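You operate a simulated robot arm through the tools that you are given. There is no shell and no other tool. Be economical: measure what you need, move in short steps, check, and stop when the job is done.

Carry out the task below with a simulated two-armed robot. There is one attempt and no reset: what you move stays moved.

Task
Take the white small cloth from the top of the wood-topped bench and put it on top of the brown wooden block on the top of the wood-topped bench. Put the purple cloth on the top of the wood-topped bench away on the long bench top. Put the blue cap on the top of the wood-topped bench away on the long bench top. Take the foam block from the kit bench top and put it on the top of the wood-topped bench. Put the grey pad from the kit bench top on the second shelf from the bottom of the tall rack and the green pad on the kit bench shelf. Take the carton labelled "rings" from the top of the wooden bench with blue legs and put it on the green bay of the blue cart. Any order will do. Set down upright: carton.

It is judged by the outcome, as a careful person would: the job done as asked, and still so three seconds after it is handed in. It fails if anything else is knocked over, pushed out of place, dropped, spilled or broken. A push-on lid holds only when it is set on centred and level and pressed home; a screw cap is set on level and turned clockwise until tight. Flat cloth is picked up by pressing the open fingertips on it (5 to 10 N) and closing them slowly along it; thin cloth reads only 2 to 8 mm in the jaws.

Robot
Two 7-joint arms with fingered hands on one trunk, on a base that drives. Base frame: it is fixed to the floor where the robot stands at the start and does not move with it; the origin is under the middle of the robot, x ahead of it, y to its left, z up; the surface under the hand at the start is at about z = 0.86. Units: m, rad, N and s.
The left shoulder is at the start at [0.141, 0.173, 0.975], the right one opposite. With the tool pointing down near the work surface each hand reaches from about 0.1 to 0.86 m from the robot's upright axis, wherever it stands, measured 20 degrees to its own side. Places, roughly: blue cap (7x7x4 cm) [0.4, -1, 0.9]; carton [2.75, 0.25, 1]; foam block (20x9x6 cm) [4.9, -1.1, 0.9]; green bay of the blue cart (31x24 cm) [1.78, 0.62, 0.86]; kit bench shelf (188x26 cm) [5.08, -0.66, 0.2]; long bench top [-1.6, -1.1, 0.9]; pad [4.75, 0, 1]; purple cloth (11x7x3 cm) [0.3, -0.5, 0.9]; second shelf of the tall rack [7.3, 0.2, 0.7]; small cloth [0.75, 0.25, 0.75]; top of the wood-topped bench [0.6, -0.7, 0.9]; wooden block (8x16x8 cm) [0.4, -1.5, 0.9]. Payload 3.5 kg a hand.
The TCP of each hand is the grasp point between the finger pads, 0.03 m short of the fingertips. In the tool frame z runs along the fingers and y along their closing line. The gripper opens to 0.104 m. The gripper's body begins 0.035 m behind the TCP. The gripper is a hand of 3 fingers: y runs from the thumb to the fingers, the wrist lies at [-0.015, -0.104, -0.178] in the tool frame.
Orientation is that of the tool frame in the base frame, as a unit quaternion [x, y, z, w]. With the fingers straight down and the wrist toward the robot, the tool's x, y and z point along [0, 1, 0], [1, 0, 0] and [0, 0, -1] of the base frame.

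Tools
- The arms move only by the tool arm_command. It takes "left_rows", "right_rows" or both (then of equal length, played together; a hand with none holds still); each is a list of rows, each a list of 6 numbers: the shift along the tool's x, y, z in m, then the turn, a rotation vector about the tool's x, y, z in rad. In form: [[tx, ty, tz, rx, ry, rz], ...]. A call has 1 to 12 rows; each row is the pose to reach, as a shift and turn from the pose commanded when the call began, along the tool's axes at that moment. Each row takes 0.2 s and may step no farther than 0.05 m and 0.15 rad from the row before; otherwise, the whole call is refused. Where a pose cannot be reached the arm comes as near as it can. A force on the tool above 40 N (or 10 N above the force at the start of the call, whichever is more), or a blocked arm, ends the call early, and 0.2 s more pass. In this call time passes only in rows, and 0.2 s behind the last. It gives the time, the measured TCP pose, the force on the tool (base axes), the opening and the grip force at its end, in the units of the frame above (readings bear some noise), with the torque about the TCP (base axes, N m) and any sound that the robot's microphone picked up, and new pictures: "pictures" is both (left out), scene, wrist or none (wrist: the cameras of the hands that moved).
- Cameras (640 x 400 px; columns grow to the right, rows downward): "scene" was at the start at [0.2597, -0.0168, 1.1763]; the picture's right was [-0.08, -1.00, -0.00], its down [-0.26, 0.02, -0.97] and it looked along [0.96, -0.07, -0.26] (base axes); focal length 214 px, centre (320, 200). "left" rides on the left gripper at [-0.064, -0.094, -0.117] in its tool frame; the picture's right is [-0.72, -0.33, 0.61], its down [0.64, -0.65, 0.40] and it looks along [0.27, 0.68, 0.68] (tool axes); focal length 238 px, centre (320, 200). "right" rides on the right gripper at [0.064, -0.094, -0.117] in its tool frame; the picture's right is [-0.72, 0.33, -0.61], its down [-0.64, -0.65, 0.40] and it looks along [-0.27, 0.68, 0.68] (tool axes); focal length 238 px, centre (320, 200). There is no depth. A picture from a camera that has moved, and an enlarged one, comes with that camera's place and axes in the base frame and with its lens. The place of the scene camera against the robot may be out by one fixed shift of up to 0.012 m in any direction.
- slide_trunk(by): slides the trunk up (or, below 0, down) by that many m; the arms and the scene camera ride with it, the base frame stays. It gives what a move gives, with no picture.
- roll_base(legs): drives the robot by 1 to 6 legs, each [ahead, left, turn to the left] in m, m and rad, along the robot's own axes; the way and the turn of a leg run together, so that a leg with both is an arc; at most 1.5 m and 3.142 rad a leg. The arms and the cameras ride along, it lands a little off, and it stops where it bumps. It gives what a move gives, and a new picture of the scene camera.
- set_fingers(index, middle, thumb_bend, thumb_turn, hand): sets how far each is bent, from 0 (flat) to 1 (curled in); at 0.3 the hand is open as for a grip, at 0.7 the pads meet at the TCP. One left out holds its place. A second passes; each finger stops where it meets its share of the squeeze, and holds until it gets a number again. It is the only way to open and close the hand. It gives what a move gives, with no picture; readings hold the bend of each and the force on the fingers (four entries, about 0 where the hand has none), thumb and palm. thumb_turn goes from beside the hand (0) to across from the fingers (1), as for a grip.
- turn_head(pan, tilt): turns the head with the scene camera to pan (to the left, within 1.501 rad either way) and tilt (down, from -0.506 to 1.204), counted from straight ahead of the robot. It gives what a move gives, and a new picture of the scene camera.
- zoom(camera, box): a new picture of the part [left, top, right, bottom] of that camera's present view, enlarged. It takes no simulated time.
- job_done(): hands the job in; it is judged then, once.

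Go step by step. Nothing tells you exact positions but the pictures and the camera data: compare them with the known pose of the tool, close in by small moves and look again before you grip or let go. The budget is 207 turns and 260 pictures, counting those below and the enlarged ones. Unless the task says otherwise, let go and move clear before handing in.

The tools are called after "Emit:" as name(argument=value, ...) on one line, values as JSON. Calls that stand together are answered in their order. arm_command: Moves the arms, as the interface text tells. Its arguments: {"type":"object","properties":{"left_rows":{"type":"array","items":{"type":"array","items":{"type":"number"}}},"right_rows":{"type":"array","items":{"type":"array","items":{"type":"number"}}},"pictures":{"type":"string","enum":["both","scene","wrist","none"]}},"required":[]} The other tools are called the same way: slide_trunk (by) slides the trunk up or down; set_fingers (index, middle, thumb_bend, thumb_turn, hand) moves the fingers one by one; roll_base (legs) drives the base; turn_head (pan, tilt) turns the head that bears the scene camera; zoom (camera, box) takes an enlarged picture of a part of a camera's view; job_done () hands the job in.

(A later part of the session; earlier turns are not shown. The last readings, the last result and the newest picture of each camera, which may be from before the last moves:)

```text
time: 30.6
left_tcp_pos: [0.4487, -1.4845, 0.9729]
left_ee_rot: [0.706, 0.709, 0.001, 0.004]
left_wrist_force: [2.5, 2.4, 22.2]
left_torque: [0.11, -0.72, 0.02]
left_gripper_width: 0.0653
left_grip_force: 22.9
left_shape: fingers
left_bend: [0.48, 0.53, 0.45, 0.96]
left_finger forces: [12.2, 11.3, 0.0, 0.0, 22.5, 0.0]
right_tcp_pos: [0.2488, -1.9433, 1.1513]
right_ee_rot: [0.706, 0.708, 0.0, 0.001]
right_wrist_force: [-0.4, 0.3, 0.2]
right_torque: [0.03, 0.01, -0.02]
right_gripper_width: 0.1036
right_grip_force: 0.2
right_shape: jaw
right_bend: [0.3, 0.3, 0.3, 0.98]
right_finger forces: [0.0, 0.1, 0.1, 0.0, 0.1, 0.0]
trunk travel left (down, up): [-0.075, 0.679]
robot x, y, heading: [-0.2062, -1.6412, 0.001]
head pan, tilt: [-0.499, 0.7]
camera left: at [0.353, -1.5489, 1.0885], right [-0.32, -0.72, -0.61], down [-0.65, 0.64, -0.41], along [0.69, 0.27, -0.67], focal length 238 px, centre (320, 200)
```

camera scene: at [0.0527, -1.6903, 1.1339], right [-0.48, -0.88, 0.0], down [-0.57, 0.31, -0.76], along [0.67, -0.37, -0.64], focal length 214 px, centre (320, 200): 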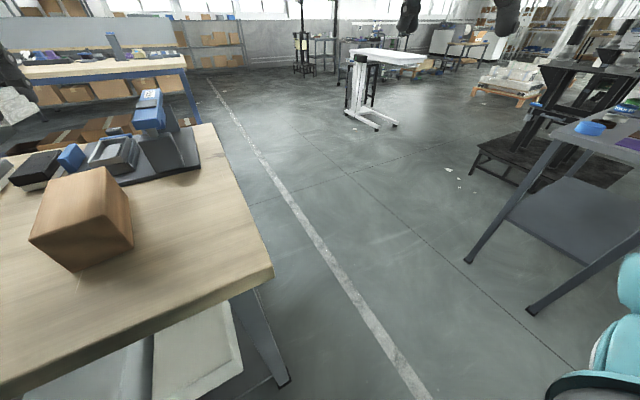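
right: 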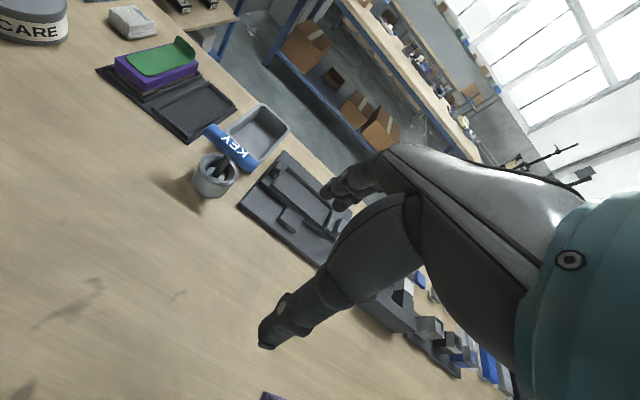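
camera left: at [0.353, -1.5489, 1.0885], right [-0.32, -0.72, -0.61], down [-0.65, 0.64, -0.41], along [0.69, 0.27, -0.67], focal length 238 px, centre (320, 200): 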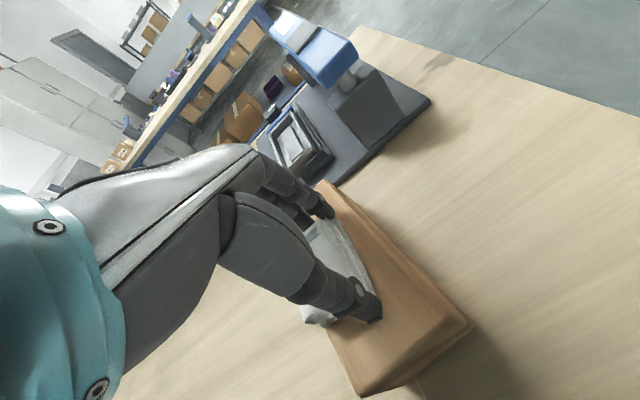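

Contact made (22 N). Ease off slightly and release.

Emit:
arm_command(left_rows=[[0, 0, -0.004, 0, 0, 0]], pictures="none")

Emit:
set_fingers(hand="left", index=0.3, middle=0.3, thumb_bend=0.3)

Emit:
arm_command(left_rows=[[0, 0, -0.03, 0, 0, 0], [0, 0, -0.07, 0, 0, 0], [0, 0, -0.11, 0, 0, 0]])

```text
time: 30.9
left_tcp_pos: [0.4481, -1.4845, 0.9723]
left_ee_rot: [0.707, 0.707, -0.001, -0.001]
left_wrist_force: [3.0, 1.4, 18.2]
left_torque: [0.11, -0.65, 0.0]
left_gripper_width: 0.0654
left_grip_force: 22.6
left_shape: fingers
left_bend: [0.48, 0.53, 0.45, 0.96]
left_finger forces: [12.7, 11.3, 0.1, 0.1, 21.2, 0.0]
right_tcp_pos: [0.2503, -1.944, 1.1523]
right_ee_rot: [0.706, 0.708, 0.0, 0.0]
right_wrist_force: [-0.5, 0.4, 0.1]
right_torque: [0.03, 0.05, -0.03]
right_gripper_width: 0.1038
right_grip_force: 0.0
right_shape: jaw
right_bend: [0.3, 0.3, 0.3, 0.98]
right_finger forces: [0.0, 0.1, 0.1, 0.0, 0.1, 0.1]
trunk travel left (down, up): [-0.075, 0.679]
robot x, y, heading: [-0.2025, -1.6456, -0.001]
head pan, tilt: [-0.499, 0.7]
```

```text
time: 31.9
left_tcp_pos: [0.4492, -1.484, 0.9716]
left_ee_rot: [0.706, 0.708, -0.001, -0.002]
left_wrist_force: [0.0, -0.1, 0.0]
left_torque: [0.03, 0.05, -0.02]
left_gripper_width: 0.1028
left_grip_force: 0.0
left_shape: fingers
left_bend: [0.3, 0.3, 0.3, 0.97]
left_finger forces: [0.0, 0.0, 0.0, 0.1, 0.1, 0.0]
right_tcp_pos: [0.2497, -1.9434, 1.15]
right_ee_rot: [0.706, 0.708, 0.0, 0.0]
right_wrist_force: [0.3, 0.1, -0.5]
right_torque: [0.0, 0.01, -0.01]
right_gripper_width: 0.1037
right_grip_force: 0.1
right_shape: jaw
right_bend: [0.3, 0.3, 0.3, 0.98]
right_finger forces: [0.0, 0.0, 0.0, 0.1, 0.0, 0.0]
trunk travel left (down, up): [-0.075, 0.679]
robot x, y, heading: [-0.2034, -1.6385, -0.0]
head pan, tilt: [-0.499, 0.7]
```

```text
time: 32.8
left_tcp_pos: [0.447, -1.4849, 1.082]
left_ee_rot: [0.707, 0.707, -0.001, -0.002]
left_wrist_force: [0.0, -0.2, 0.1]
left_torque: [-0.01, 0.01, 0.02]
left_gripper_width: 0.1026
left_grip_force: 0.1
left_shape: fingers
left_bend: [0.3, 0.3, 0.3, 0.97]
left_finger forces: [0.0, 0.0, 0.0, 0.0, 0.0, 0.0]
right_tcp_pos: [0.25, -1.9434, 1.1519]
right_ee_rot: [0.707, 0.707, 0.0, 0.0]
right_wrist_force: [-0.6, 0.2, 0.7]
right_torque: [0.02, 0.01, -0.04]
right_gripper_width: 0.1038
right_grip_force: 0.1
right_shape: jaw
right_bend: [0.3, 0.3, 0.3, 0.98]
right_finger forces: [0.0, 0.0, 0.0, 0.1, 0.0, 0.1]
trunk travel left (down, up): [-0.075, 0.679]
robot x, y, heading: [-0.2053, -1.6429, 0.0]
head pan, tilt: [-0.499, 0.7]
camera scene: at [0.0527, -1.6899, 1.134], right [-0.48, -0.88, 0.0], down [-0.57, 0.31, -0.77], along [0.67, -0.37, -0.64], focal length 214 px, centre (320, 200)
camera left: at [0.3545, -1.5492, 1.199], right [-0.33, -0.72, -0.61], down [-0.65, 0.64, -0.4], along [0.68, 0.27, -0.68], focal length 238 px, centre (320, 200)
```

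scene: 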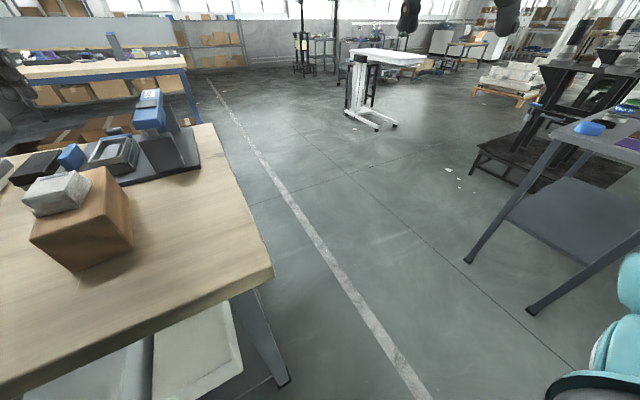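
left: 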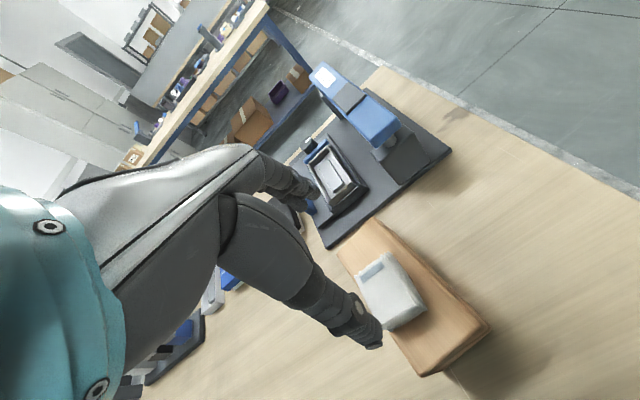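

The cloth sits on the block. Next the blue cap with the left hand: raise the trunk and strafe left to bring that hand above the cap.

Emit:
slide_trunk(by=0.12)

Emit:
roll_base(legs=[[0, 0.53, 0]])

Emit:
arm_command(left_rows=[[0, -0.04, 0.0, 0, 0, 0]], pictures="wrist")

```text
time: 34.2
left_tcp_pos: [0.4494, -1.4856, 1.2021]
left_ee_rot: [0.707, 0.707, -0.002, -0.002]
left_wrist_force: [-0.5, 0.3, -0.6]
left_torque: [0.03, -0.01, 0.01]
left_gripper_width: 0.1024
left_grip_force: 0.0
left_shape: fingers
left_bend: [0.3, 0.3, 0.3, 0.97]
left_finger forces: [0.1, 0.0, 0.0, 0.0, 0.0, 0.0]
right_tcp_pos: [0.2509, -1.9429, 1.2713]
right_ee_rot: [0.707, 0.707, 0.001, 0.0]
right_wrist_force: [-0.2, 0.1, -0.3]
right_torque: [0.03, -0.04, -0.01]
right_gripper_width: 0.1034
right_grip_force: 0.1
right_shape: jaw
right_bend: [0.3, 0.3, 0.3, 0.98]
right_finger forces: [0.0, 0.1, 0.0, 0.0, 0.0, 0.0]
trunk travel left (down, up): [-0.195, 0.559]
robot x, y, heading: [-0.2021, -1.6374, -0.005]
head pan, tilt: [-0.499, 0.7]
```

```text
time: 37.3
left_tcp_pos: [0.4495, -0.953, 1.2013]
left_ee_rot: [0.707, 0.707, -0.001, -0.001]
left_wrist_force: [-0.3, 0.6, 0.3]
left_torque: [-0.03, 0.01, -0.03]
left_gripper_width: 0.1031
left_grip_force: 0.1
left_shape: fingers
left_bend: [0.3, 0.3, 0.3, 0.97]
left_finger forces: [0.1, 0.0, 0.0, 0.1, 0.0, 0.0]
right_tcp_pos: [0.2497, -1.4115, 1.2718]
right_ee_rot: [0.707, 0.707, 0.0, 0.0]
right_wrist_force: [1.1, -0.4, 0.0]
right_torque: [0.01, 0.0, 0.0]
right_gripper_width: 0.1034
right_grip_force: 0.0
right_shape: jaw
right_bend: [0.3, 0.3, 0.3, 0.98]
right_finger forces: [0.0, 0.0, 0.0, 0.1, 0.0, 0.1]
trunk travel left (down, up): [-0.195, 0.559]
robot x, y, heading: [-0.2007, -1.11, -0.003]
head pan, tilt: [-0.499, 0.7]
camera scene: at [-0.014, -1.1572, 1.2604], right [-0.48, -0.88, 0.0], down [-0.57, 0.31, -0.77], along [0.67, -0.37, -0.64], focal length 214 px, centre (320, 200)
```

scene: 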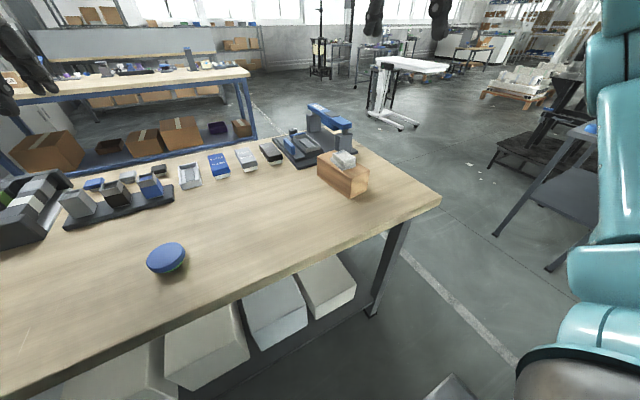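

```text
time: 37.7
left_tcp_pos: [0.4081, -0.9515, 1.2019]
left_ee_rot: [0.707, 0.707, -0.001, 0.0]
left_wrist_force: [-0.5, 0.1, 0.2]
left_torque: [-0.01, -0.02, -0.02]
left_gripper_width: 0.1028
left_grip_force: 0.1
left_shape: fingers
left_bend: [0.3, 0.3, 0.3, 0.97]
left_finger forces: [0.1, 0.0, 0.0, 0.1, 0.1, 0.0]
right_tcp_pos: [0.2487, -1.4103, 1.2726]
right_ee_rot: [0.707, 0.707, 0.0, 0.0]
right_wrist_force: [0.6, 0.2, -0.3]
right_torque: [-0.06, -0.04, 0.01]
right_gripper_width: 0.1035
right_grip_force: 0.1
right_shape: jaw
right_bend: [0.3, 0.3, 0.3, 0.98]
right_finger forces: [0.0, 0.0, 0.0, 0.1, 0.0, 0.0]
trunk travel left (down, up): [-0.195, 0.559]
robot x, y, heading: [-0.2022, -1.1061, -0.004]
head pan, tilt: [-0.499, 0.7]
camera left: at [0.3142, -1.0166, 1.3186], right [-0.33, -0.72, -0.61], down [-0.65, 0.64, -0.4], along [0.68, 0.27, -0.68], focal length 238 px, centre (320, 200)
```

left: 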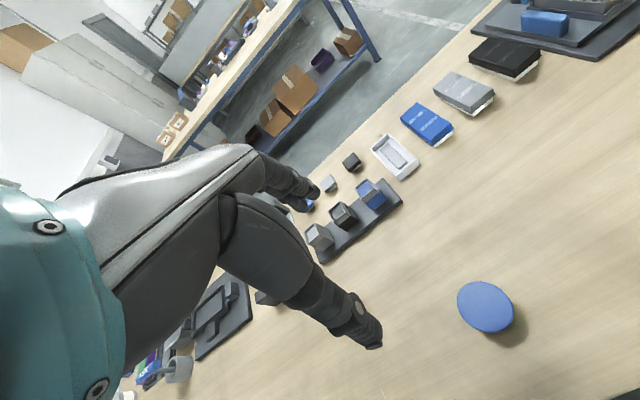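

Cap centre ≈ (0.367, −1.0). Move above and descend.

Emit:
arm_command(left_rows=[[-0.03, -0.02, 0.02, 0, 0, 0], [-0.048, -0.041, 0.05, 0, 0, 0], [-0.048, -0.041, 0.1, 0, 0, 0], [-0.048, -0.041, 0.15, 0, 0, 0], [-0.048, -0.041, 0.2, 0, 0, 0], [-0.048, -0.041, 0.235, 0, 0, 0]], pictures="wrist")

```text
time: 39.1
left_tcp_pos: [0.3666, -1.0021, 0.9662]
left_ee_rot: [0.708, 0.706, -0.002, -0.002]
left_wrist_force: [-0.9, -0.4, 0.1]
left_torque: [0.0, 0.01, -0.02]
left_gripper_width: 0.1031
left_grip_force: 0.1
left_shape: fingers
left_bend: [0.3, 0.3, 0.3, 0.97]
left_finger forces: [0.1, 0.0, 0.1, 0.1, 0.1, 0.0]
right_tcp_pos: [0.2505, -1.4125, 1.2722]
right_ee_rot: [0.707, 0.707, 0.0, 0.0]
right_wrist_force: [-0.3, -0.5, -0.3]
right_torque: [-0.01, 0.04, -0.02]
right_gripper_width: 0.1036
right_grip_force: 0.1
right_shape: jaw
right_bend: [0.3, 0.3, 0.3, 0.98]
right_finger forces: [0.0, 0.0, 0.0, 0.1, 0.1, 0.1]
trunk travel left (down, up): [-0.195, 0.559]
robot x, y, heading: [-0.2003, -1.1037, -0.002]
head pan, tilt: [-0.499, 0.7]
camera left: at [0.2733, -1.0653, 1.0824], right [-0.33, -0.72, -0.61], down [-0.65, 0.64, -0.4], along [0.68, 0.27, -0.68], focal length 238 px, centre (320, 200)
```

left: 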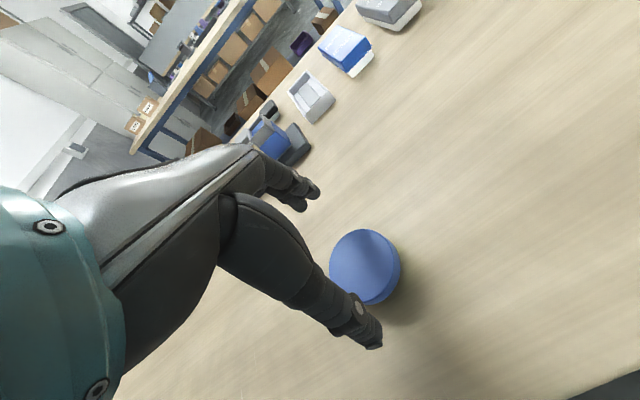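

Aligned; descend to grip height.

Emit:
arm_command(left_rows=[[-0.002, -0.005, 0.04, 0, 0, 0], [-0.002, -0.005, 0.069, 0, 0, 0]], pictures="wrist")

Emit:
set_fingers(hand="left", index=0.7, middle=0.7, thumb_bend=0.7)

```text
time: 39.7
left_tcp_pos: [0.361, -1.0021, 0.8972]
left_ee_rot: [0.708, 0.706, -0.001, -0.001]
left_wrist_force: [-0.1, 0.8, -1.5]
left_torque: [0.01, -0.02, -0.02]
left_gripper_width: 0.1028
left_grip_force: 0.2
left_shape: fingers
left_bend: [0.3, 0.3, 0.3, 0.97]
left_finger forces: [0.0, 0.0, 0.0, 0.1, 0.1, 0.1]
right_tcp_pos: [0.2498, -1.4117, 1.2721]
right_ee_rot: [0.708, 0.707, 0.0, 0.0]
right_wrist_force: [-0.3, -0.4, -0.8]
right_torque: [-0.01, -0.02, 0.01]
right_gripper_width: 0.1035
right_grip_force: 0.0
right_shape: jaw
right_bend: [0.3, 0.3, 0.3, 0.98]
right_finger forces: [0.0, 0.0, 0.0, 0.0, 0.0, 0.1]
trunk travel left (down, up): [-0.195, 0.559]
robot x, y, heading: [-0.2022, -1.1087, -0.003]
head pan, tilt: [-0.499, 0.7]
camera left: at [0.2679, -1.0669, 1.0138], right [-0.33, -0.72, -0.61], down [-0.65, 0.64, -0.4], along [0.68, 0.27, -0.68], focal length 238 px, centre (320, 200)
```

left: 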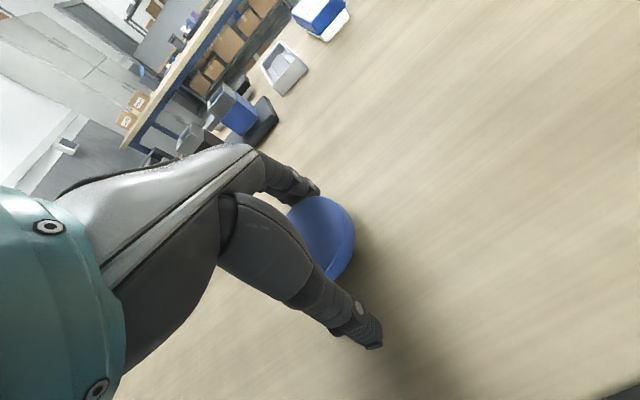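

```text
time: 40.7
left_tcp_pos: [0.3611, -1.0015, 0.8985]
left_ee_rot: [0.708, 0.707, -0.001, -0.001]
left_wrist_force: [-0.1, 0.0, 0.2]
left_torque: [0.01, 0.01, 0.02]
left_gripper_width: 0.0493
left_grip_force: 24.1
left_shape: fingers
left_bend: [0.52, 0.56, 0.54, 0.95]
left_finger forces: [12.3, 10.5, 0.0, 0.0, 24.6, 0.0]
right_tcp_pos: [0.2503, -1.4128, 1.2712]
right_ee_rot: [0.707, 0.707, 0.0, 0.0]
right_wrist_force: [-0.6, -1.3, -0.5]
right_torque: [-0.01, 0.02, -0.01]
right_gripper_width: 0.1036
right_grip_force: 0.1
right_shape: jaw
right_bend: [0.3, 0.3, 0.3, 0.98]
right_finger forces: [0.0, 0.1, 0.1, 0.1, 0.1, 0.0]
trunk travel left (down, up): [-0.195, 0.559]
robot x, y, heading: [-0.2033, -1.1075, -0.002]
head pan, tilt: [-0.499, 0.7]
```

Gripped (on the narrower lower band). Lift and look.

Emit:
arm_command(left_rows=[[0, 0, -0.04, 0, 0, 0], [0, 0, -0.09, 0, 0, 0], [0, 0, -0.14, 0, 0, 0], [0, 0, -0.19, 0, 0, 0]], pictures="wrist")

```text
time: 41.7
left_tcp_pos: [0.3616, -1.0025, 1.0887]
left_ee_rot: [0.707, 0.707, -0.002, -0.001]
left_wrist_force: [-0.1, 0.4, 0.1]
left_torque: [-0.03, -0.03, 0.02]
left_gripper_width: 0.049
left_grip_force: 23.4
left_shape: fingers
left_bend: [0.52, 0.56, 0.55, 0.95]
left_finger forces: [12.2, 10.2, 0.0, 0.1, 23.9, 0.1]
right_tcp_pos: [0.2493, -1.4125, 1.2714]
right_ee_rot: [0.708, 0.706, 0.0, 0.0]
right_wrist_force: [0.2, -0.4, 0.8]
right_torque: [-0.02, -0.03, -0.01]
right_gripper_width: 0.1038
right_grip_force: 0.0
right_shape: jaw
right_bend: [0.3, 0.3, 0.3, 0.98]
right_finger forces: [0.1, 0.0, 0.1, 0.0, 0.0, 0.0]
trunk travel left (down, up): [-0.195, 0.559]
robot x, y, heading: [-0.2008, -1.1084, -0.0]
head pan, tilt: [-0.499, 0.7]
camera left: at [0.2688, -1.0675, 1.2049], right [-0.33, -0.72, -0.61], down [-0.65, 0.64, -0.4], along [0.68, 0.27, -0.68], focal length 238 px, centre (320, 200)
```

left: 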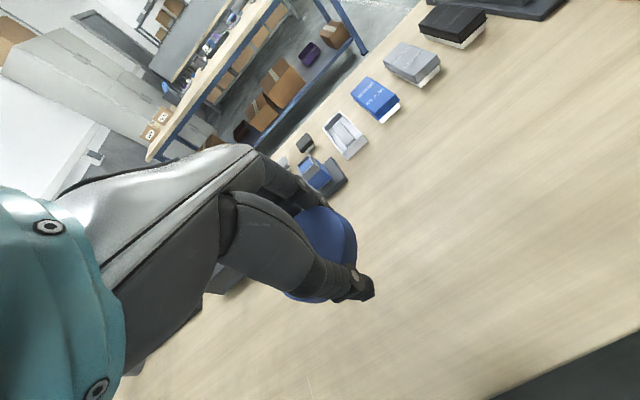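

Cap is held. Raise it a bit more and strafe left so the right hand comes over the purple cloth.

Emit:
arm_command(left_rows=[[0, 0, -0.04, 0, 0, 0], [0, 0, -0.08, 0, 0, 0]], pictures="none")

Emit:
roll_base(legs=[[0, 0.86, 0]])

Emit:
arm_command(right_rows=[[0, 0.02, 0.04, 0, 0, 0], [0, 0.04, 0.08, 0, 0, 0]], pictures="wrist")

```text
time: 42.3
left_tcp_pos: [0.363, -1.0027, 1.1692]
left_ee_rot: [0.708, 0.707, -0.002, -0.001]
left_wrist_force: [0.1, 0.0, 0.2]
left_torque: [0.01, -0.03, -0.01]
left_gripper_width: 0.0491
left_grip_force: 22.6
left_shape: fingers
left_bend: [0.52, 0.56, 0.55, 0.95]
left_finger forces: [12.0, 10.1, 0.1, 0.0, 23.7, 0.0]
right_tcp_pos: [0.25, -1.4115, 1.2722]
right_ee_rot: [0.707, 0.707, 0.0, 0.0]
right_wrist_force: [-0.1, -0.4, 0.4]
right_torque: [0.0, -0.04, 0.0]
right_gripper_width: 0.1037
right_grip_force: 0.1
right_shape: jaw
right_bend: [0.3, 0.3, 0.3, 0.98]
right_finger forces: [0.0, 0.0, 0.0, 0.0, 0.0, 0.0]
trunk travel left (down, up): [-0.195, 0.559]
robot x, y, heading: [-0.2015, -1.1072, -0.004]
head pan, tilt: [-0.499, 0.7]
```

```text
time: 46.9
left_tcp_pos: [0.3635, -0.1369, 1.1683]
left_ee_rot: [0.708, 0.706, -0.001, -0.002]
left_wrist_force: [0.6, 0.5, -0.8]
left_torque: [-0.02, -0.03, -0.05]
left_gripper_width: 0.0489
left_grip_force: 22.7
left_shape: fingers
left_bend: [0.52, 0.56, 0.55, 0.95]
left_finger forces: [12.1, 10.3, 0.1, 0.0, 23.7, 0.1]
right_tcp_pos: [0.251, -0.5463, 1.2714]
right_ee_rot: [0.707, 0.707, -0.001, 0.0]
right_wrist_force: [0.7, 0.2, -0.3]
right_torque: [0.01, 0.02, -0.02]
right_gripper_width: 0.1037
right_grip_force: 0.0
right_shape: jaw
right_bend: [0.3, 0.3, 0.3, 0.98]
right_finger forces: [0.0, 0.0, 0.0, 0.0, 0.1, 0.0]
trunk travel left (down, up): [-0.195, 0.559]
robot x, y, heading: [-0.2027, -0.2448, 0.004]
head pan, tilt: [-0.499, 0.7]
camera scene: at [-0.0125, -0.2923, 1.2604], right [-0.48, -0.88, 0.0], down [-0.56, 0.31, -0.77], along [0.67, -0.37, -0.64], focal length 214 px, centre (320, 200)
```

scene: 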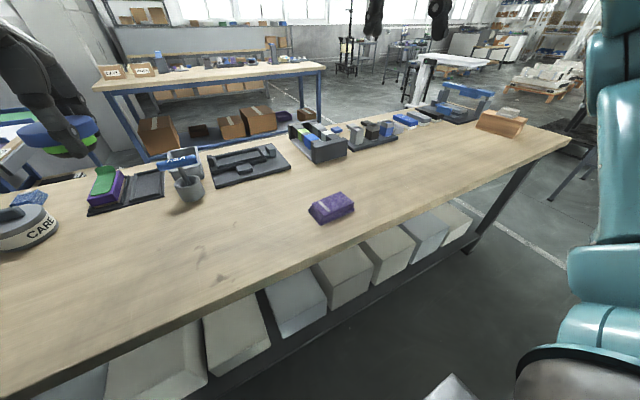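

```text
time: 47.5
left_tcp_pos: [0.3654, -0.1375, 1.1688]
left_ee_rot: [0.708, 0.707, -0.001, -0.001]
left_wrist_force: [0.3, 0.5, -0.5]
left_torque: [0.01, -0.02, 0.0]
left_gripper_width: 0.0491
left_grip_force: 23.2
left_shape: fingers
left_bend: [0.52, 0.56, 0.55, 0.95]
left_finger forces: [11.9, 10.3, 0.1, 0.0, 23.7, 0.0]
right_tcp_pos: [0.292, -0.5465, 1.1893]
right_ee_rot: [0.708, 0.707, -0.001, 0.0]
right_wrist_force: [0.0, 0.6, -0.5]
right_torque: [0.02, 0.02, -0.03]
right_gripper_width: 0.1038
right_grip_force: 0.0
right_shape: jaw
right_bend: [0.3, 0.3, 0.3, 0.98]
right_finger forces: [0.0, 0.1, 0.0, 0.0, 0.1, 0.0]
trunk travel left (down, up): [-0.195, 0.559]
robot x, y, heading: [-0.2002, -0.2405, -0.003]
head pan, tilt: [-0.499, 0.7]
camera right: at [0.1991, -0.4818, 1.309], right [0.32, -0.72, 0.61], down [-0.65, -0.64, -0.4], along [0.68, -0.27, -0.68], focal length 238 px, centre (320, 200)
```

right: 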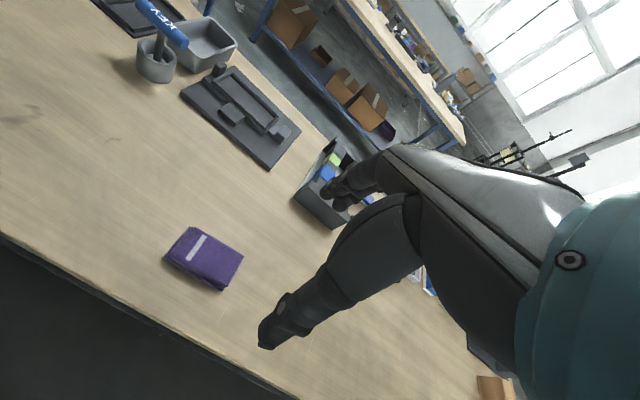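

Purple cloth centre ≈ (0.352, −0.511), long side along y; the right hand closes along x across the short side. Move above and down.

Emit:
arm_command(right_rows=[[0.02, 0.03, 0.02, 0, 0, 0], [0.035, 0.06, 0.05, 0, 0, 0], [0.035, 0.06, 0.1, 0, 0, 0], [0.035, 0.06, 0.15, 0, 0, 0], [0.035, 0.06, 0.2, 0, 0, 0], [0.035, 0.06, 0.225, 0, 0, 0]], pictures="wrist")

```text
time: 48.9
left_tcp_pos: [0.3639, -0.1378, 1.1684]
left_ee_rot: [0.708, 0.707, -0.001, -0.002]
left_wrist_force: [0.9, -0.1, -0.5]
left_torque: [0.0, -0.03, 0.0]
left_gripper_width: 0.0493
left_grip_force: 23.4
left_shape: fingers
left_bend: [0.52, 0.56, 0.55, 0.95]
left_finger forces: [12.0, 10.2, 0.1, 0.0, 23.7, 0.0]
right_tcp_pos: [0.3517, -0.5115, 0.9669]
right_ee_rot: [0.708, 0.706, 0.002, 0.001]
right_wrist_force: [0.0, -0.4, -0.2]
right_torque: [-0.02, -0.03, -0.04]
right_gripper_width: 0.1036
right_grip_force: 0.0
right_shape: jaw
right_bend: [0.3, 0.3, 0.3, 0.98]
right_finger forces: [0.0, 0.0, 0.1, 0.0, 0.1, 0.0]
trunk travel left (down, up): [-0.195, 0.559]
robot x, y, heading: [-0.1987, -0.2399, -0.0]
head pan, tilt: [-0.499, 0.7]
camera right: at [0.2591, -0.4465, 1.0835], right [0.32, -0.72, 0.61], down [-0.65, -0.64, -0.4], along [0.68, -0.27, -0.68], focal length 238 px, centre (320, 200)
```

right: 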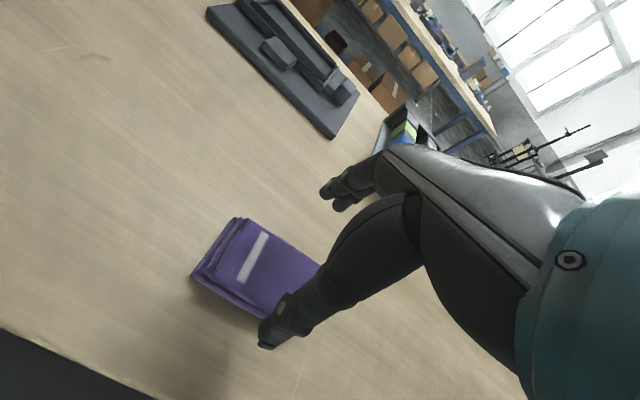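

Aligned; descend and grip.

Emit:
arm_command(right_rows=[[0, -0.001, 0.04, 0, 0, 0], [0, -0.001, 0.07, 0, 0, 0]], pictures="none")

Emit:
set_fingers(hand="right", index=0.7, middle=0.7, thumb_bend=0.7)

Emit:
arm_command(right_rows=[[0, 0, -0.04, 0, 0, 0], [0, 0, -0.09, 0, 0, 0], [0, 0, -0.14, 0, 0, 0], [0, 0, -0.19, 0, 0, 0], [0, 0, -0.24, 0, 0, 0], [0, 0, -0.28, 0, 0, 0]], pictures="wrist")

```text
time: 49.5
left_tcp_pos: [0.3655, -0.138, 1.1686]
left_ee_rot: [0.708, 0.707, -0.002, -0.001]
left_wrist_force: [-0.5, -0.6, -0.1]
left_torque: [0.0, -0.03, 0.04]
left_gripper_width: 0.0491
left_grip_force: 22.4
left_shape: fingers
left_bend: [0.52, 0.56, 0.55, 0.95]
left_finger forces: [12.1, 10.2, 0.1, 0.0, 23.7, 0.0]
right_tcp_pos: [0.3515, -0.5125, 0.8959]
right_ee_rot: [0.708, 0.706, 0.001, 0.001]
right_wrist_force: [-0.3, -0.2, 0.3]
right_torque: [0.01, -0.01, 0.0]
right_gripper_width: 0.1037
right_grip_force: 0.0
right_shape: jaw
right_bend: [0.3, 0.3, 0.3, 0.98]
right_finger forces: [0.1, 0.0, 0.1, 0.0, 0.1, 0.1]
trunk travel left (down, up): [-0.195, 0.559]
robot x, y, heading: [-0.2009, -0.2438, -0.001]
head pan, tilt: [-0.499, 0.7]
```

```text
time: 50.5
left_tcp_pos: [0.3633, -0.1373, 1.1677]
left_ee_rot: [0.708, 0.706, -0.001, -0.001]
left_wrist_force: [0.0, -0.2, -1.0]
left_torque: [0.03, 0.02, 0.01]
left_gripper_width: 0.049
left_grip_force: 23.2
left_shape: fingers
left_bend: [0.52, 0.56, 0.55, 0.95]
left_finger forces: [11.9, 10.2, 0.0, 0.0, 23.7, 0.1]
right_tcp_pos: [0.3513, -0.512, 0.8955]
right_ee_rot: [0.707, 0.707, 0.0, 0.0]
right_wrist_force: [1.9, 0.4, 3.3]
right_torque: [-0.03, -0.17, 0.01]
right_gripper_width: 0.0641
right_grip_force: 23.3
right_shape: fingers
right_bend: [0.47, 0.51, 0.46, 0.96]
right_finger forces: [13.3, 10.3, 0.1, 0.0, 21.5, 0.0]
trunk travel left (down, up): [-0.195, 0.559]
robot x, y, heading: [-0.2032, -0.2394, -0.006]
head pan, tilt: [-0.499, 0.7]
```

```text
time: 51.9
left_tcp_pos: [0.3645, -0.1381, 1.1698]
left_ee_rot: [0.707, 0.707, -0.001, -0.002]
left_wrist_force: [0.4, -0.3, -0.5]
left_torque: [0.0, -0.01, 0.02]
left_gripper_width: 0.0491
left_grip_force: 22.9
left_shape: fingers
left_bend: [0.52, 0.56, 0.55, 0.95]
left_finger forces: [12.0, 10.4, 0.0, 0.1, 23.7, 0.0]
right_tcp_pos: [0.3497, -0.5125, 1.1782]
right_ee_rot: [0.708, 0.707, -0.001, 0.0]
right_wrist_force: [0.5, 0.4, -0.6]
right_torque: [-0.01, 0.02, 0.01]
right_gripper_width: 0.0636
right_grip_force: 21.0
right_shape: fingers
right_bend: [0.47, 0.51, 0.46, 0.96]
right_finger forces: [12.0, 9.4, 0.0, 0.0, 21.3, 0.0]
trunk travel left (down, up): [-0.195, 0.559]
robot x, y, heading: [-0.2003, -0.2437, -0.002]
head pan, tilt: [-0.499, 0.7]
camera right: at [0.2559, -0.4473, 1.2953], right [0.33, -0.72, 0.61], down [-0.65, -0.64, -0.4], along [0.68, -0.27, -0.68], focal length 238 px, centre (320, 200)
```

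right: 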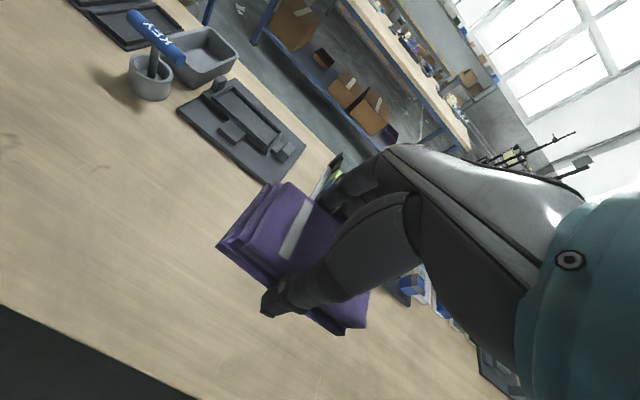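

Both held. Back away from the bench to the middle of the aisle and turn round towards the long bench.

Emit:
roll_base(legs=[[-0.3, -0.7, 0], [0, 0, -3.14]])

Emit:
turn_head(pan=0, tilt=0.5)

```text
time: 63.3
left_tcp_pos: [-1.0646, -1.0526, 1.1667]
left_ee_rot: [0.711, -0.703, 0.001, -0.002]
left_wrist_force: [-0.3, -0.6, -0.5]
left_torque: [0.01, 0.02, -0.01]
left_gripper_width: 0.048
left_grip_force: 21.8
left_shape: fingers
left_bend: [0.52, 0.56, 0.56, 0.95]
left_finger forces: [11.0, 9.8, 0.1, 0.0, 21.8, 0.1]
right_tcp_pos: [-1.0561, -0.6773, 1.1786]
right_ee_rot: [0.712, -0.702, 0.0, 0.0]
right_wrist_force: [-0.3, 0.0, 0.2]
right_torque: [0.0, -0.04, -0.01]
right_gripper_width: 0.0627
right_grip_force: 20.2
right_shape: fingers
right_bend: [0.47, 0.52, 0.47, 0.96]
right_finger forces: [11.1, 9.0, 0.0, 0.0, 19.8, 0.0]
trunk travel left (down, up): [-0.195, 0.559]
robot x, y, heading: [-0.5009, -0.9414, -3.13]
head pan, tilt: [-0.499, 0.7]
camera scene: at [-0.6933, -0.911, 1.2604], right [0.47, 0.88, 0.0], down [0.57, -0.3, -0.76], along [-0.68, 0.36, -0.64], focal length 214 px, centre (320, 200)
```

scene: 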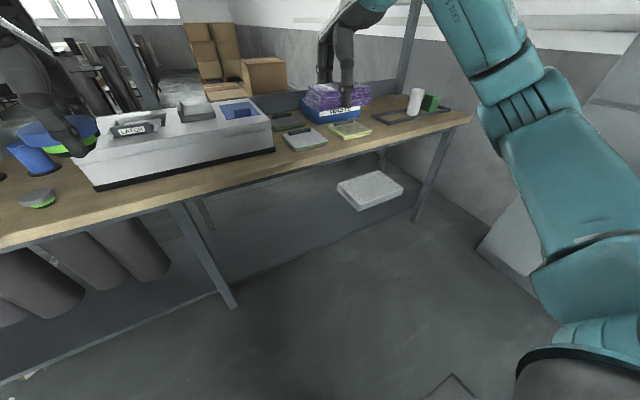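

```text
time: 64.3
left_tcp_pos: [-1.0659, -1.0516, 1.1707]
left_ee_rot: [0.711, -0.703, 0.001, -0.001]
left_wrist_force: [-0.7, -0.2, -0.8]
left_torque: [0.02, 0.01, -0.01]
left_gripper_width: 0.0479
left_grip_force: 21.5
left_shape: fingers
left_bend: [0.52, 0.56, 0.56, 0.95]
left_finger forces: [11.0, 9.9, 0.1, 0.0, 21.8, 0.0]
right_tcp_pos: [-1.0545, -0.6768, 1.1764]
right_ee_rot: [0.711, -0.703, 0.0, 0.0]
right_wrist_force: [-0.6, 0.4, -0.8]
right_torque: [0.0, 0.0, -0.02]
right_gripper_width: 0.0628
right_grip_force: 19.9
right_shape: fingers
right_bend: [0.47, 0.52, 0.47, 0.96]
right_finger forces: [11.1, 9.1, 0.1, 0.0, 19.8, 0.0]
trunk travel left (down, up): [-0.195, 0.559]
robot x, y, heading: [-0.5008, -0.9425, -3.125]
head pan, tilt: [0.0, 0.499]
camera scene: at [-0.7092, -0.9518, 1.2781], right [-0.01, 1.0, 0.0], down [0.48, 0.01, -0.88], along [-0.88, -0.01, -0.48], focal length 214 px, centre (320, 200)
```

scene: 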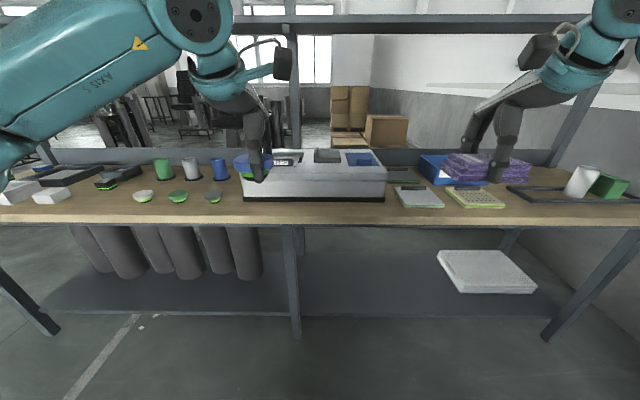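

I see other caps grouped on the left and a blue tray with purple things on the right. Let me zoom in.

Emit:
zoom(camera="scene", box=[380, 120, 640, 282])

Emit:
zoom(camera="scene", box=[0, 120, 260, 282])

Emit:
zoom(camera="left", box=[0, 0, 640, 400])

Emit:
zoom(camera="right", box=[0, 0, 640, 400])

```text
2.46 times, centred on (510, 201) of scene
camera zoom: at [-0.7092, -0.9518, 1.2781], right [-0.01, 1.0, 0.0], down [0.48, 0.01, -0.88], along [-0.88, -0.01, -0.48], focal length 528 px, centre (-148, 198)
```

zoom: 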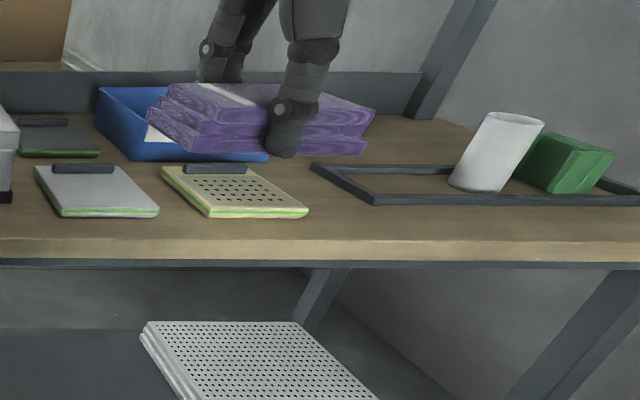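

```text
2.46 times, centred on (130, 201) of scene
camera zoom: at [-0.7092, -0.9518, 1.2781], right [-0.01, 1.0, 0.0], down [0.48, 0.01, -0.88], along [-0.88, -0.01, -0.48], focal length 528 px, centre (788, 198)
```

zoom: 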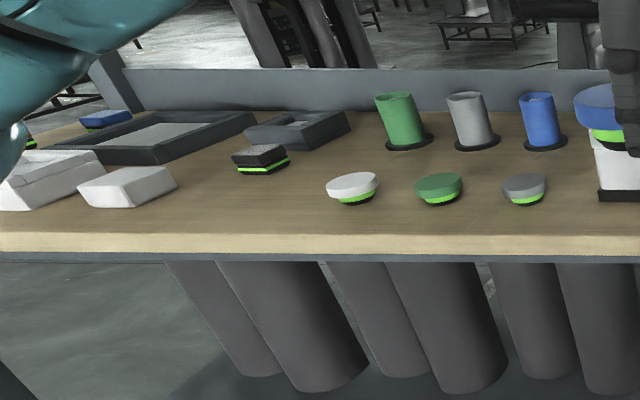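

```text
1.00 times, centred on (320, 200) of left (not enlarged: the box is as wide or as high as the picture)
camera zoom: at [-0.9721, -0.9876, 1.2845], right [0.32, 0.72, -0.61], down [0.66, -0.63, -0.4], along [-0.68, -0.28, -0.68], focal length 238 px, centre (320, 200)
```

zoom: 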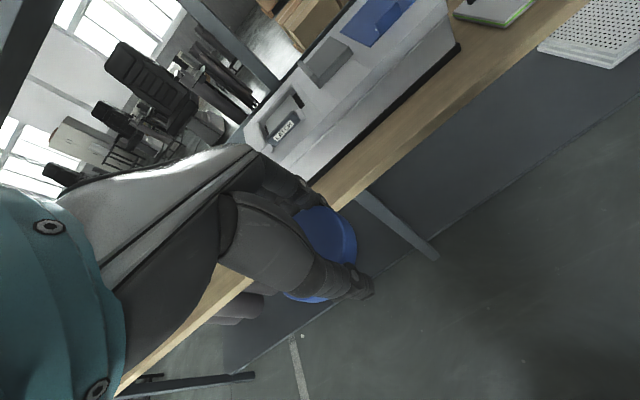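

```text
1.00 times, centred on (320, 200) of right (not enlarged: the box is as wide or as high as the picture)
camera zoom: at [-0.96, -0.7387, 1.2947], right [-0.33, 0.72, 0.61], down [0.64, 0.65, -0.4], along [-0.69, 0.26, -0.68], focal length 238 px, centre (320, 200)
```

zoom: 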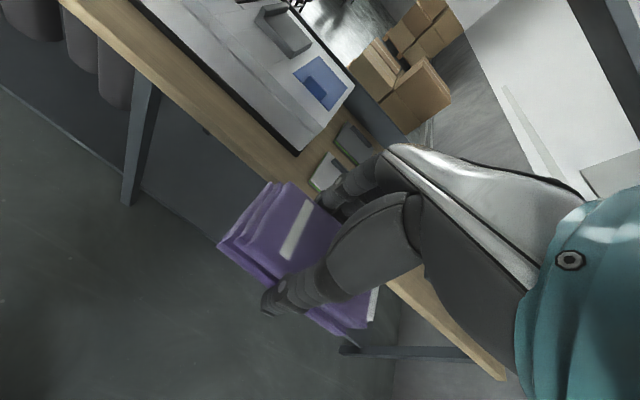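

The long bench has a row of caps (free spot left of the white one around (−1.45, −1.79)) and a blue tray at the right. I move left first, then close in for the cap.

Emit:
roll_base(legs=[[0, 0.74, -0.01], [0.38, 0, 0]])

Emit:
turn_head(pan=-0.9, tilt=0.5)

Emit:
zoom(camera="left", box=[0, 0, 640, 400])

```text
time: 70.3
left_tcp_pos: [-1.443, -1.78, 1.1672]
left_ee_rot: [-0.707, 0.707, -0.001, 0.001]
left_wrist_force: [-0.4, 0.1, -0.2]
left_torque: [0.03, 0.01, -0.01]
left_gripper_width: 0.0481
left_grip_force: 21.4
left_shape: fingers
left_bend: [0.52, 0.56, 0.56, 0.95]
left_finger forces: [11.0, 9.8, 0.1, 0.1, 21.7, 0.1]
right_tcp_pos: [-1.4281, -1.4053, 1.1767]
right_ee_rot: [-0.706, 0.708, 0.001, 0.0]
right_wrist_force: [0.3, -1.0, -0.5]
right_torque: [-0.01, -0.01, -0.03]
right_gripper_width: 0.0629
right_grip_force: 19.3
right_shape: fingers
right_bend: [0.47, 0.52, 0.47, 0.96]
right_finger forces: [11.2, 9.0, 0.0, 0.0, 19.9, 0.0]
trunk travel left (down, up): [-0.195, 0.559]
robot x, y, heading: [-0.8773, -1.6776, 3.14]
head pan, tilt: [0.0, 0.499]
camera scene: at [-1.0854, -1.6852, 1.278], right [0.0, 1.0, 0.0], down [0.48, 0.0, -0.88], along [-0.88, 0.0, -0.48], focal length 214 px, centre (320, 200)
```

scene: 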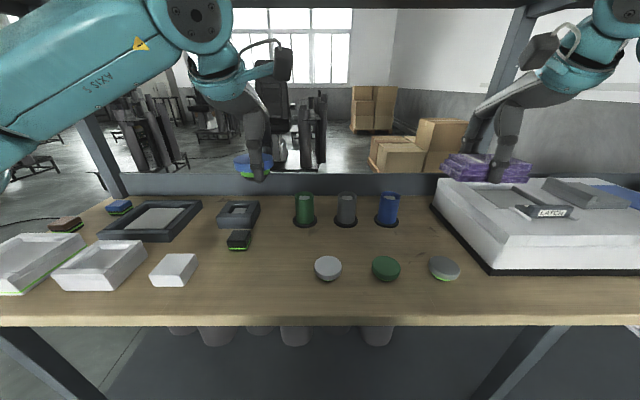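

```text
time: 71.5
left_tcp_pos: [-1.4422, -1.7799, 1.1691]
left_ee_rot: [-0.707, 0.708, -0.001, 0.001]
left_wrist_force: [0.4, -0.1, -0.6]
left_torque: [0.0, 0.02, 0.03]
left_gripper_width: 0.0478
left_grip_force: 21.1
left_shape: fingers
left_bend: [0.52, 0.56, 0.56, 0.95]
left_finger forces: [11.0, 9.8, 0.0, 0.0, 21.7, 0.0]
right_tcp_pos: [-1.4272, -1.4054, 1.1764]
right_ee_rot: [-0.706, 0.708, 0.0, 0.0]
right_wrist_force: [-0.2, 1.0, 0.3]
right_torque: [0.03, -0.01, -0.03]
right_gripper_width: 0.0625
right_grip_force: 20.0
right_shape: fingers
right_bend: [0.47, 0.52, 0.47, 0.96]
right_finger forces: [11.1, 9.1, 0.0, 0.0, 19.9, 0.1]
trunk travel left (down, up): [-0.195, 0.559]
robot x, y, heading: [-0.877, -1.6748, 3.139]
head pan, tilt: [-0.901, 0.499]
camera scene: at [-1.0503, -1.614, 1.2781], right [0.78, 0.62, 0.0], down [0.3, -0.38, -0.88], along [-0.54, 0.69, -0.48], focal length 214 px, centre (320, 200)
```

scene: 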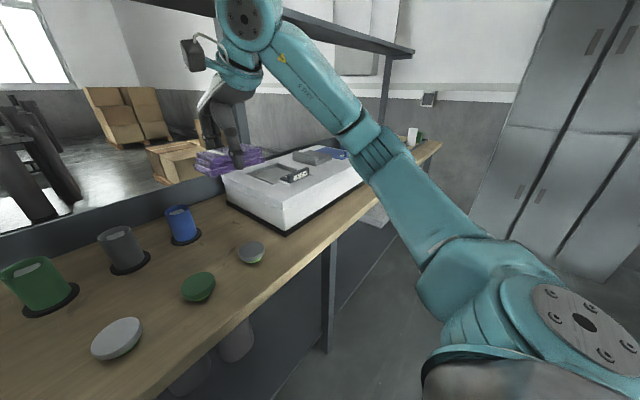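

```text
1.00 times, centred on (320, 200) of left (not enlarged: the box is as wide or as high as the picture)
camera zoom: at [-1.3483, -1.717, 1.2845], right [0.33, 0.72, -0.61], down [0.65, -0.64, -0.4], along [-0.68, -0.27, -0.68], focal length 238 px, centre (320, 200)
```

zoom: 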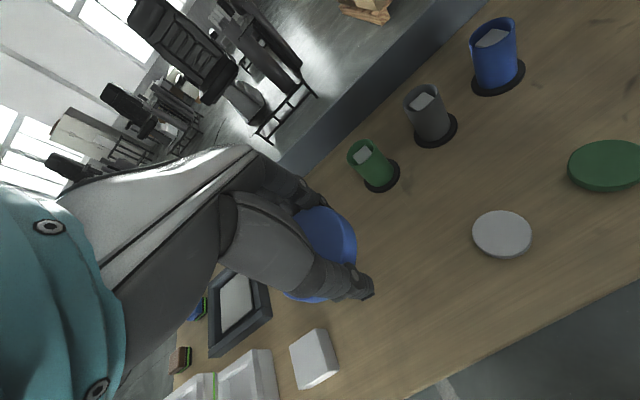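

Spot (−1.47, −1.79) is clear between the white cap and the white square block. Lower the cap there.

Emit:
arm_command(left_rows=[[0.004, 0.012, 0.045, 0, 0, 0], [0.008, 0.025, 0.09, 0, 0, 0], [0.008, 0.025, 0.14, 0, 0, 0], [0.008, 0.025, 0.19, 0, 0, 0], [0.008, 0.025, 0.24, 0, 0, 0]], pictures="wrist")

```text
time: 72.7
left_tcp_pos: [-1.468, -1.788, 0.928]
left_ee_rot: [-0.707, 0.708, -0.001, 0.001]
left_wrist_force: [1.7, 0.4, -0.4]
left_torque: [0.01, 0.02, 0.01]
left_gripper_width: 0.0477
left_grip_force: 20.8
left_shape: fingers
left_bend: [0.52, 0.56, 0.56, 0.95]
left_finger forces: [10.8, 9.8, 0.0, 0.0, 21.1, 0.1]
right_tcp_pos: [-1.4274, -1.4058, 1.177]
right_ee_rot: [-0.706, 0.708, 0.0, 0.0]
right_wrist_force: [-0.3, 0.5, -0.8]
right_torque: [-0.01, 0.02, -0.02]
right_gripper_width: 0.0627
right_grip_force: 20.0
right_shape: fingers
right_bend: [0.47, 0.52, 0.47, 0.96]
right_finger forces: [11.1, 8.9, 0.1, 0.0, 20.0, 0.0]
trunk travel left (down, up): [-0.195, 0.559]
robot x, y, heading: [-0.8784, -1.6792, 3.139]
head pan, tilt: [-0.901, 0.499]
camera left: at [-1.3733, -1.7245, 1.0439], right [0.33, 0.72, -0.61], down [0.65, -0.64, -0.4], along [-0.68, -0.27, -0.68], focal length 238 px, centre (320, 200)
```

left: 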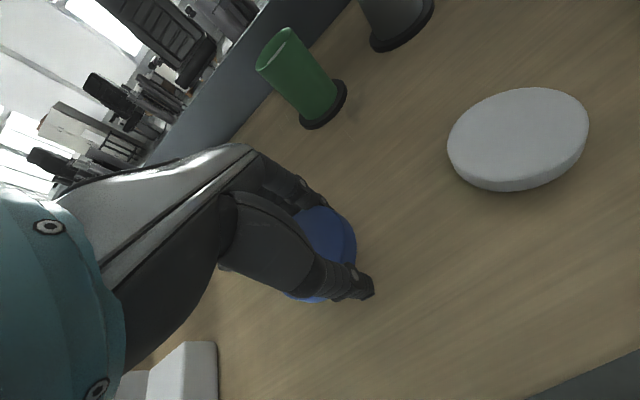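

Emit:
arm_command(left_rows=[[0, 0, 0.012, 0, 0, 0], [0, 0, 0.02, 0, 0, 0], [0, 0, 0.025, 0, 0, 0], [0, 0, 0.03, 0, 0, 0]], pictures="none")

```text
time: 73.7
left_tcp_pos: [-1.4668, -1.788, 0.8982]
left_ee_rot: [-0.706, 0.708, -0.002, 0.001]
left_wrist_force: [0.0, 0.3, 0.0]
left_torque: [-0.02, 0.01, 0.03]
left_gripper_width: 0.0473
left_grip_force: 20.9
left_shape: fingers
left_bend: [0.52, 0.56, 0.56, 0.95]
left_finger forces: [10.8, 9.6, 0.0, 0.0, 21.2, 0.0]
right_tcp_pos: [-1.4279, -1.4048, 1.1771]
right_ee_rot: [-0.707, 0.707, -0.001, -0.001]
right_wrist_force: [1.0, 0.7, 0.1]
right_torque: [-0.02, 0.01, -0.02]
right_gripper_width: 0.063
right_grip_force: 20.3
right_shape: fingers
right_bend: [0.47, 0.52, 0.47, 0.96]
right_finger forces: [11.1, 9.0, 0.1, 0.0, 19.8, 0.1]
trunk travel left (down, up): [-0.195, 0.559]
robot x, y, heading: [-0.8791, -1.6774, 3.14]
head pan, tilt: [-0.901, 0.499]
```

No contact yet at 0.898; continue in 3 mm steps.

Emit:
arm_command(left_rows=[[0, 0, 0.003, 0, 0, 0], [0, 0, 0.006, 0, 0, 0], [0, 0, 0.009, 0, 0, 0]], pictures="wrist")

```text
time: 74.5
left_tcp_pos: [-1.4662, -1.7886, 0.8959]
left_ee_rot: [-0.707, 0.708, 0.005, -0.002]
left_wrist_force: [0.8, -1.1, 27.7]
left_torque: [-0.12, 0.31, 0.02]
left_gripper_width: 0.046
left_grip_force: 25.5
left_shape: fingers
left_bend: [0.52, 0.57, 0.57, 0.95]
left_finger forces: [10.0, 17.7, 0.0, 0.1, 23.1, 0.0]
right_tcp_pos: [-1.4247, -1.4046, 1.1785]
right_ee_rot: [-0.706, 0.708, 0.001, -0.001]
right_wrist_force: [-0.1, 0.2, -0.3]
right_torque: [-0.01, 0.03, -0.01]
right_gripper_width: 0.0629
right_grip_force: 20.2
right_shape: fingers
right_bend: [0.47, 0.52, 0.47, 0.96]
right_finger forces: [11.1, 9.0, 0.0, 0.0, 19.9, 0.0]
trunk travel left (down, up): [-0.195, 0.559]
robot x, y, heading: [-0.8758, -1.6759, 3.14]
head pan, tilt: [-0.901, 0.499]
camera left: at [-1.3708, -1.7247, 1.0103], right [0.32, 0.72, -0.61], down [0.65, -0.64, -0.41], along [-0.69, -0.27, -0.67], focal length 238 px, centre (320, 200)
```

left: 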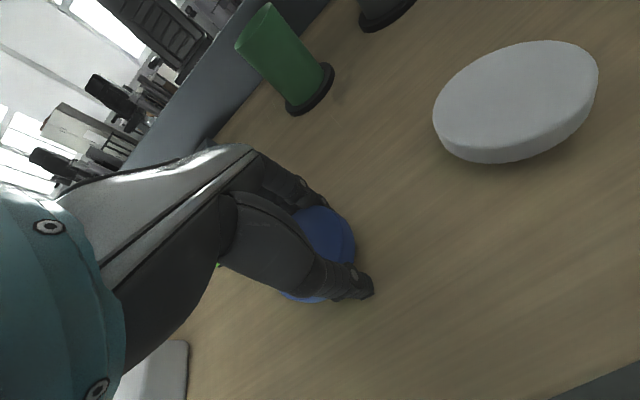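

Contact. Ease off, release and lift clear.

Emit:
arm_command(left_rows=[[0, 0, -0.004, 0, 0, 0]], pictures="none")

Emit:
set_fingers(hand="left", index=0.3, middle=0.3, thumb_bend=0.3)

Emit:
arm_command(left_rows=[[0, 0, -0.04, 0, 0, 0], [0, 0, -0.09, 0, 0, 0], [0, 0, -0.14, 0, 0, 0], [0, 0, -0.19, 0, 0, 0], [0, 0, -0.24, 0, 0, 0]], pictures="wrist")

```text
time: 74.9
left_tcp_pos: [-1.4659, -1.7877, 0.8957]
left_ee_rot: [-0.706, 0.708, 0.001, 0.0]
left_wrist_force: [-4.3, -0.5, 21.5]
left_torque: [-0.07, 0.51, -0.04]
left_gripper_width: 0.046
left_grip_force: 25.5
left_shape: fingers
left_bend: [0.52, 0.56, 0.57, 0.95]
left_finger forces: [12.1, 18.2, 0.0, 0.1, 21.1, 0.0]
right_tcp_pos: [-1.4244, -1.4045, 1.1781]
right_ee_rot: [-0.706, 0.708, 0.001, -0.001]
right_wrist_force: [-0.3, 0.3, -1.1]
right_torque: [0.04, 0.02, 0.02]
right_gripper_width: 0.0629
right_grip_force: 19.4
right_shape: fingers
right_bend: [0.47, 0.52, 0.47, 0.96]
right_finger forces: [11.1, 9.0, 0.0, 0.0, 19.9, 0.0]
trunk travel left (down, up): [-0.195, 0.559]
robot x, y, heading: [-0.875, -1.6781, 3.144]
head pan, tilt: [-0.901, 0.499]
```

```text
time: 75.9
left_tcp_pos: [-1.4661, -1.7877, 0.8937]
left_ee_rot: [-0.706, 0.708, -0.001, 0.002]
left_wrist_force: [-0.2, -0.2, -0.2]
left_torque: [-0.01, -0.02, -0.01]
left_gripper_width: 0.1029
left_grip_force: 0.2
left_shape: fingers
left_bend: [0.3, 0.3, 0.3, 0.97]
left_finger forces: [0.0, 0.0, 0.1, 0.1, 0.0, 0.0]
right_tcp_pos: [-1.4266, -1.4051, 1.1773]
right_ee_rot: [-0.706, 0.708, 0.0, 0.0]
right_wrist_force: [-0.9, 0.3, -0.8]
right_torque: [0.0, 0.03, 0.0]
right_gripper_width: 0.0628
right_grip_force: 19.9
right_shape: fingers
right_bend: [0.47, 0.52, 0.47, 0.96]
right_finger forces: [11.1, 9.0, 0.0, 0.0, 19.9, 0.0]
trunk travel left (down, up): [-0.195, 0.559]
robot x, y, heading: [-0.8769, -1.6727, 3.137]
head pan, tilt: [-0.901, 0.499]
```

```text
time: 77.1
left_tcp_pos: [-1.466, -1.7872, 1.1346]
left_ee_rot: [-0.706, 0.708, -0.001, 0.001]
left_wrist_force: [0.5, -0.8, 0.0]
left_torque: [0.0, 0.01, -0.02]
left_gripper_width: 0.1029
left_grip_force: 0.0
left_shape: fingers
left_bend: [0.3, 0.3, 0.3, 0.97]
left_finger forces: [0.0, 0.0, 0.0, 0.1, 0.1, 0.0]
right_tcp_pos: [-1.4263, -1.4036, 1.1772]
right_ee_rot: [-0.707, 0.708, -0.001, 0.0]
right_wrist_force: [-0.4, -0.6, -1.4]
right_torque: [-0.02, 0.0, -0.01]
right_gripper_width: 0.0629
right_grip_force: 20.2
right_shape: fingers
right_bend: [0.47, 0.52, 0.47, 0.96]
right_finger forces: [11.2, 9.1, 0.0, 0.1, 19.9, 0.1]
trunk travel left (down, up): [-0.195, 0.559]
robot x, y, heading: [-0.88, -1.6776, 3.14]
head pan, tilt: [-0.901, 0.499]
camera left: at [-1.3721, -1.7243, 1.2502], right [0.33, 0.72, -0.61], down [0.65, -0.64, -0.4], along [-0.68, -0.27, -0.68], focal length 238 px, centre (320, 200)
```

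left: 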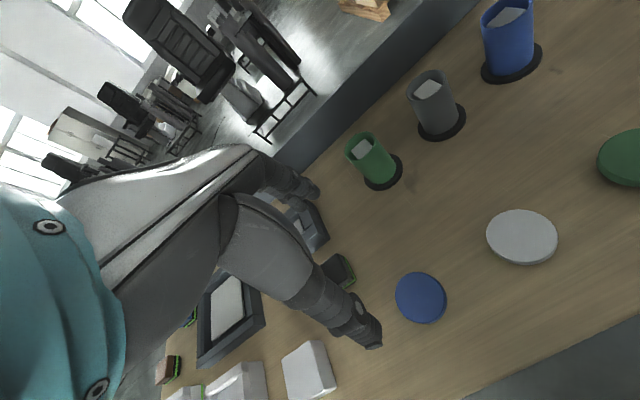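

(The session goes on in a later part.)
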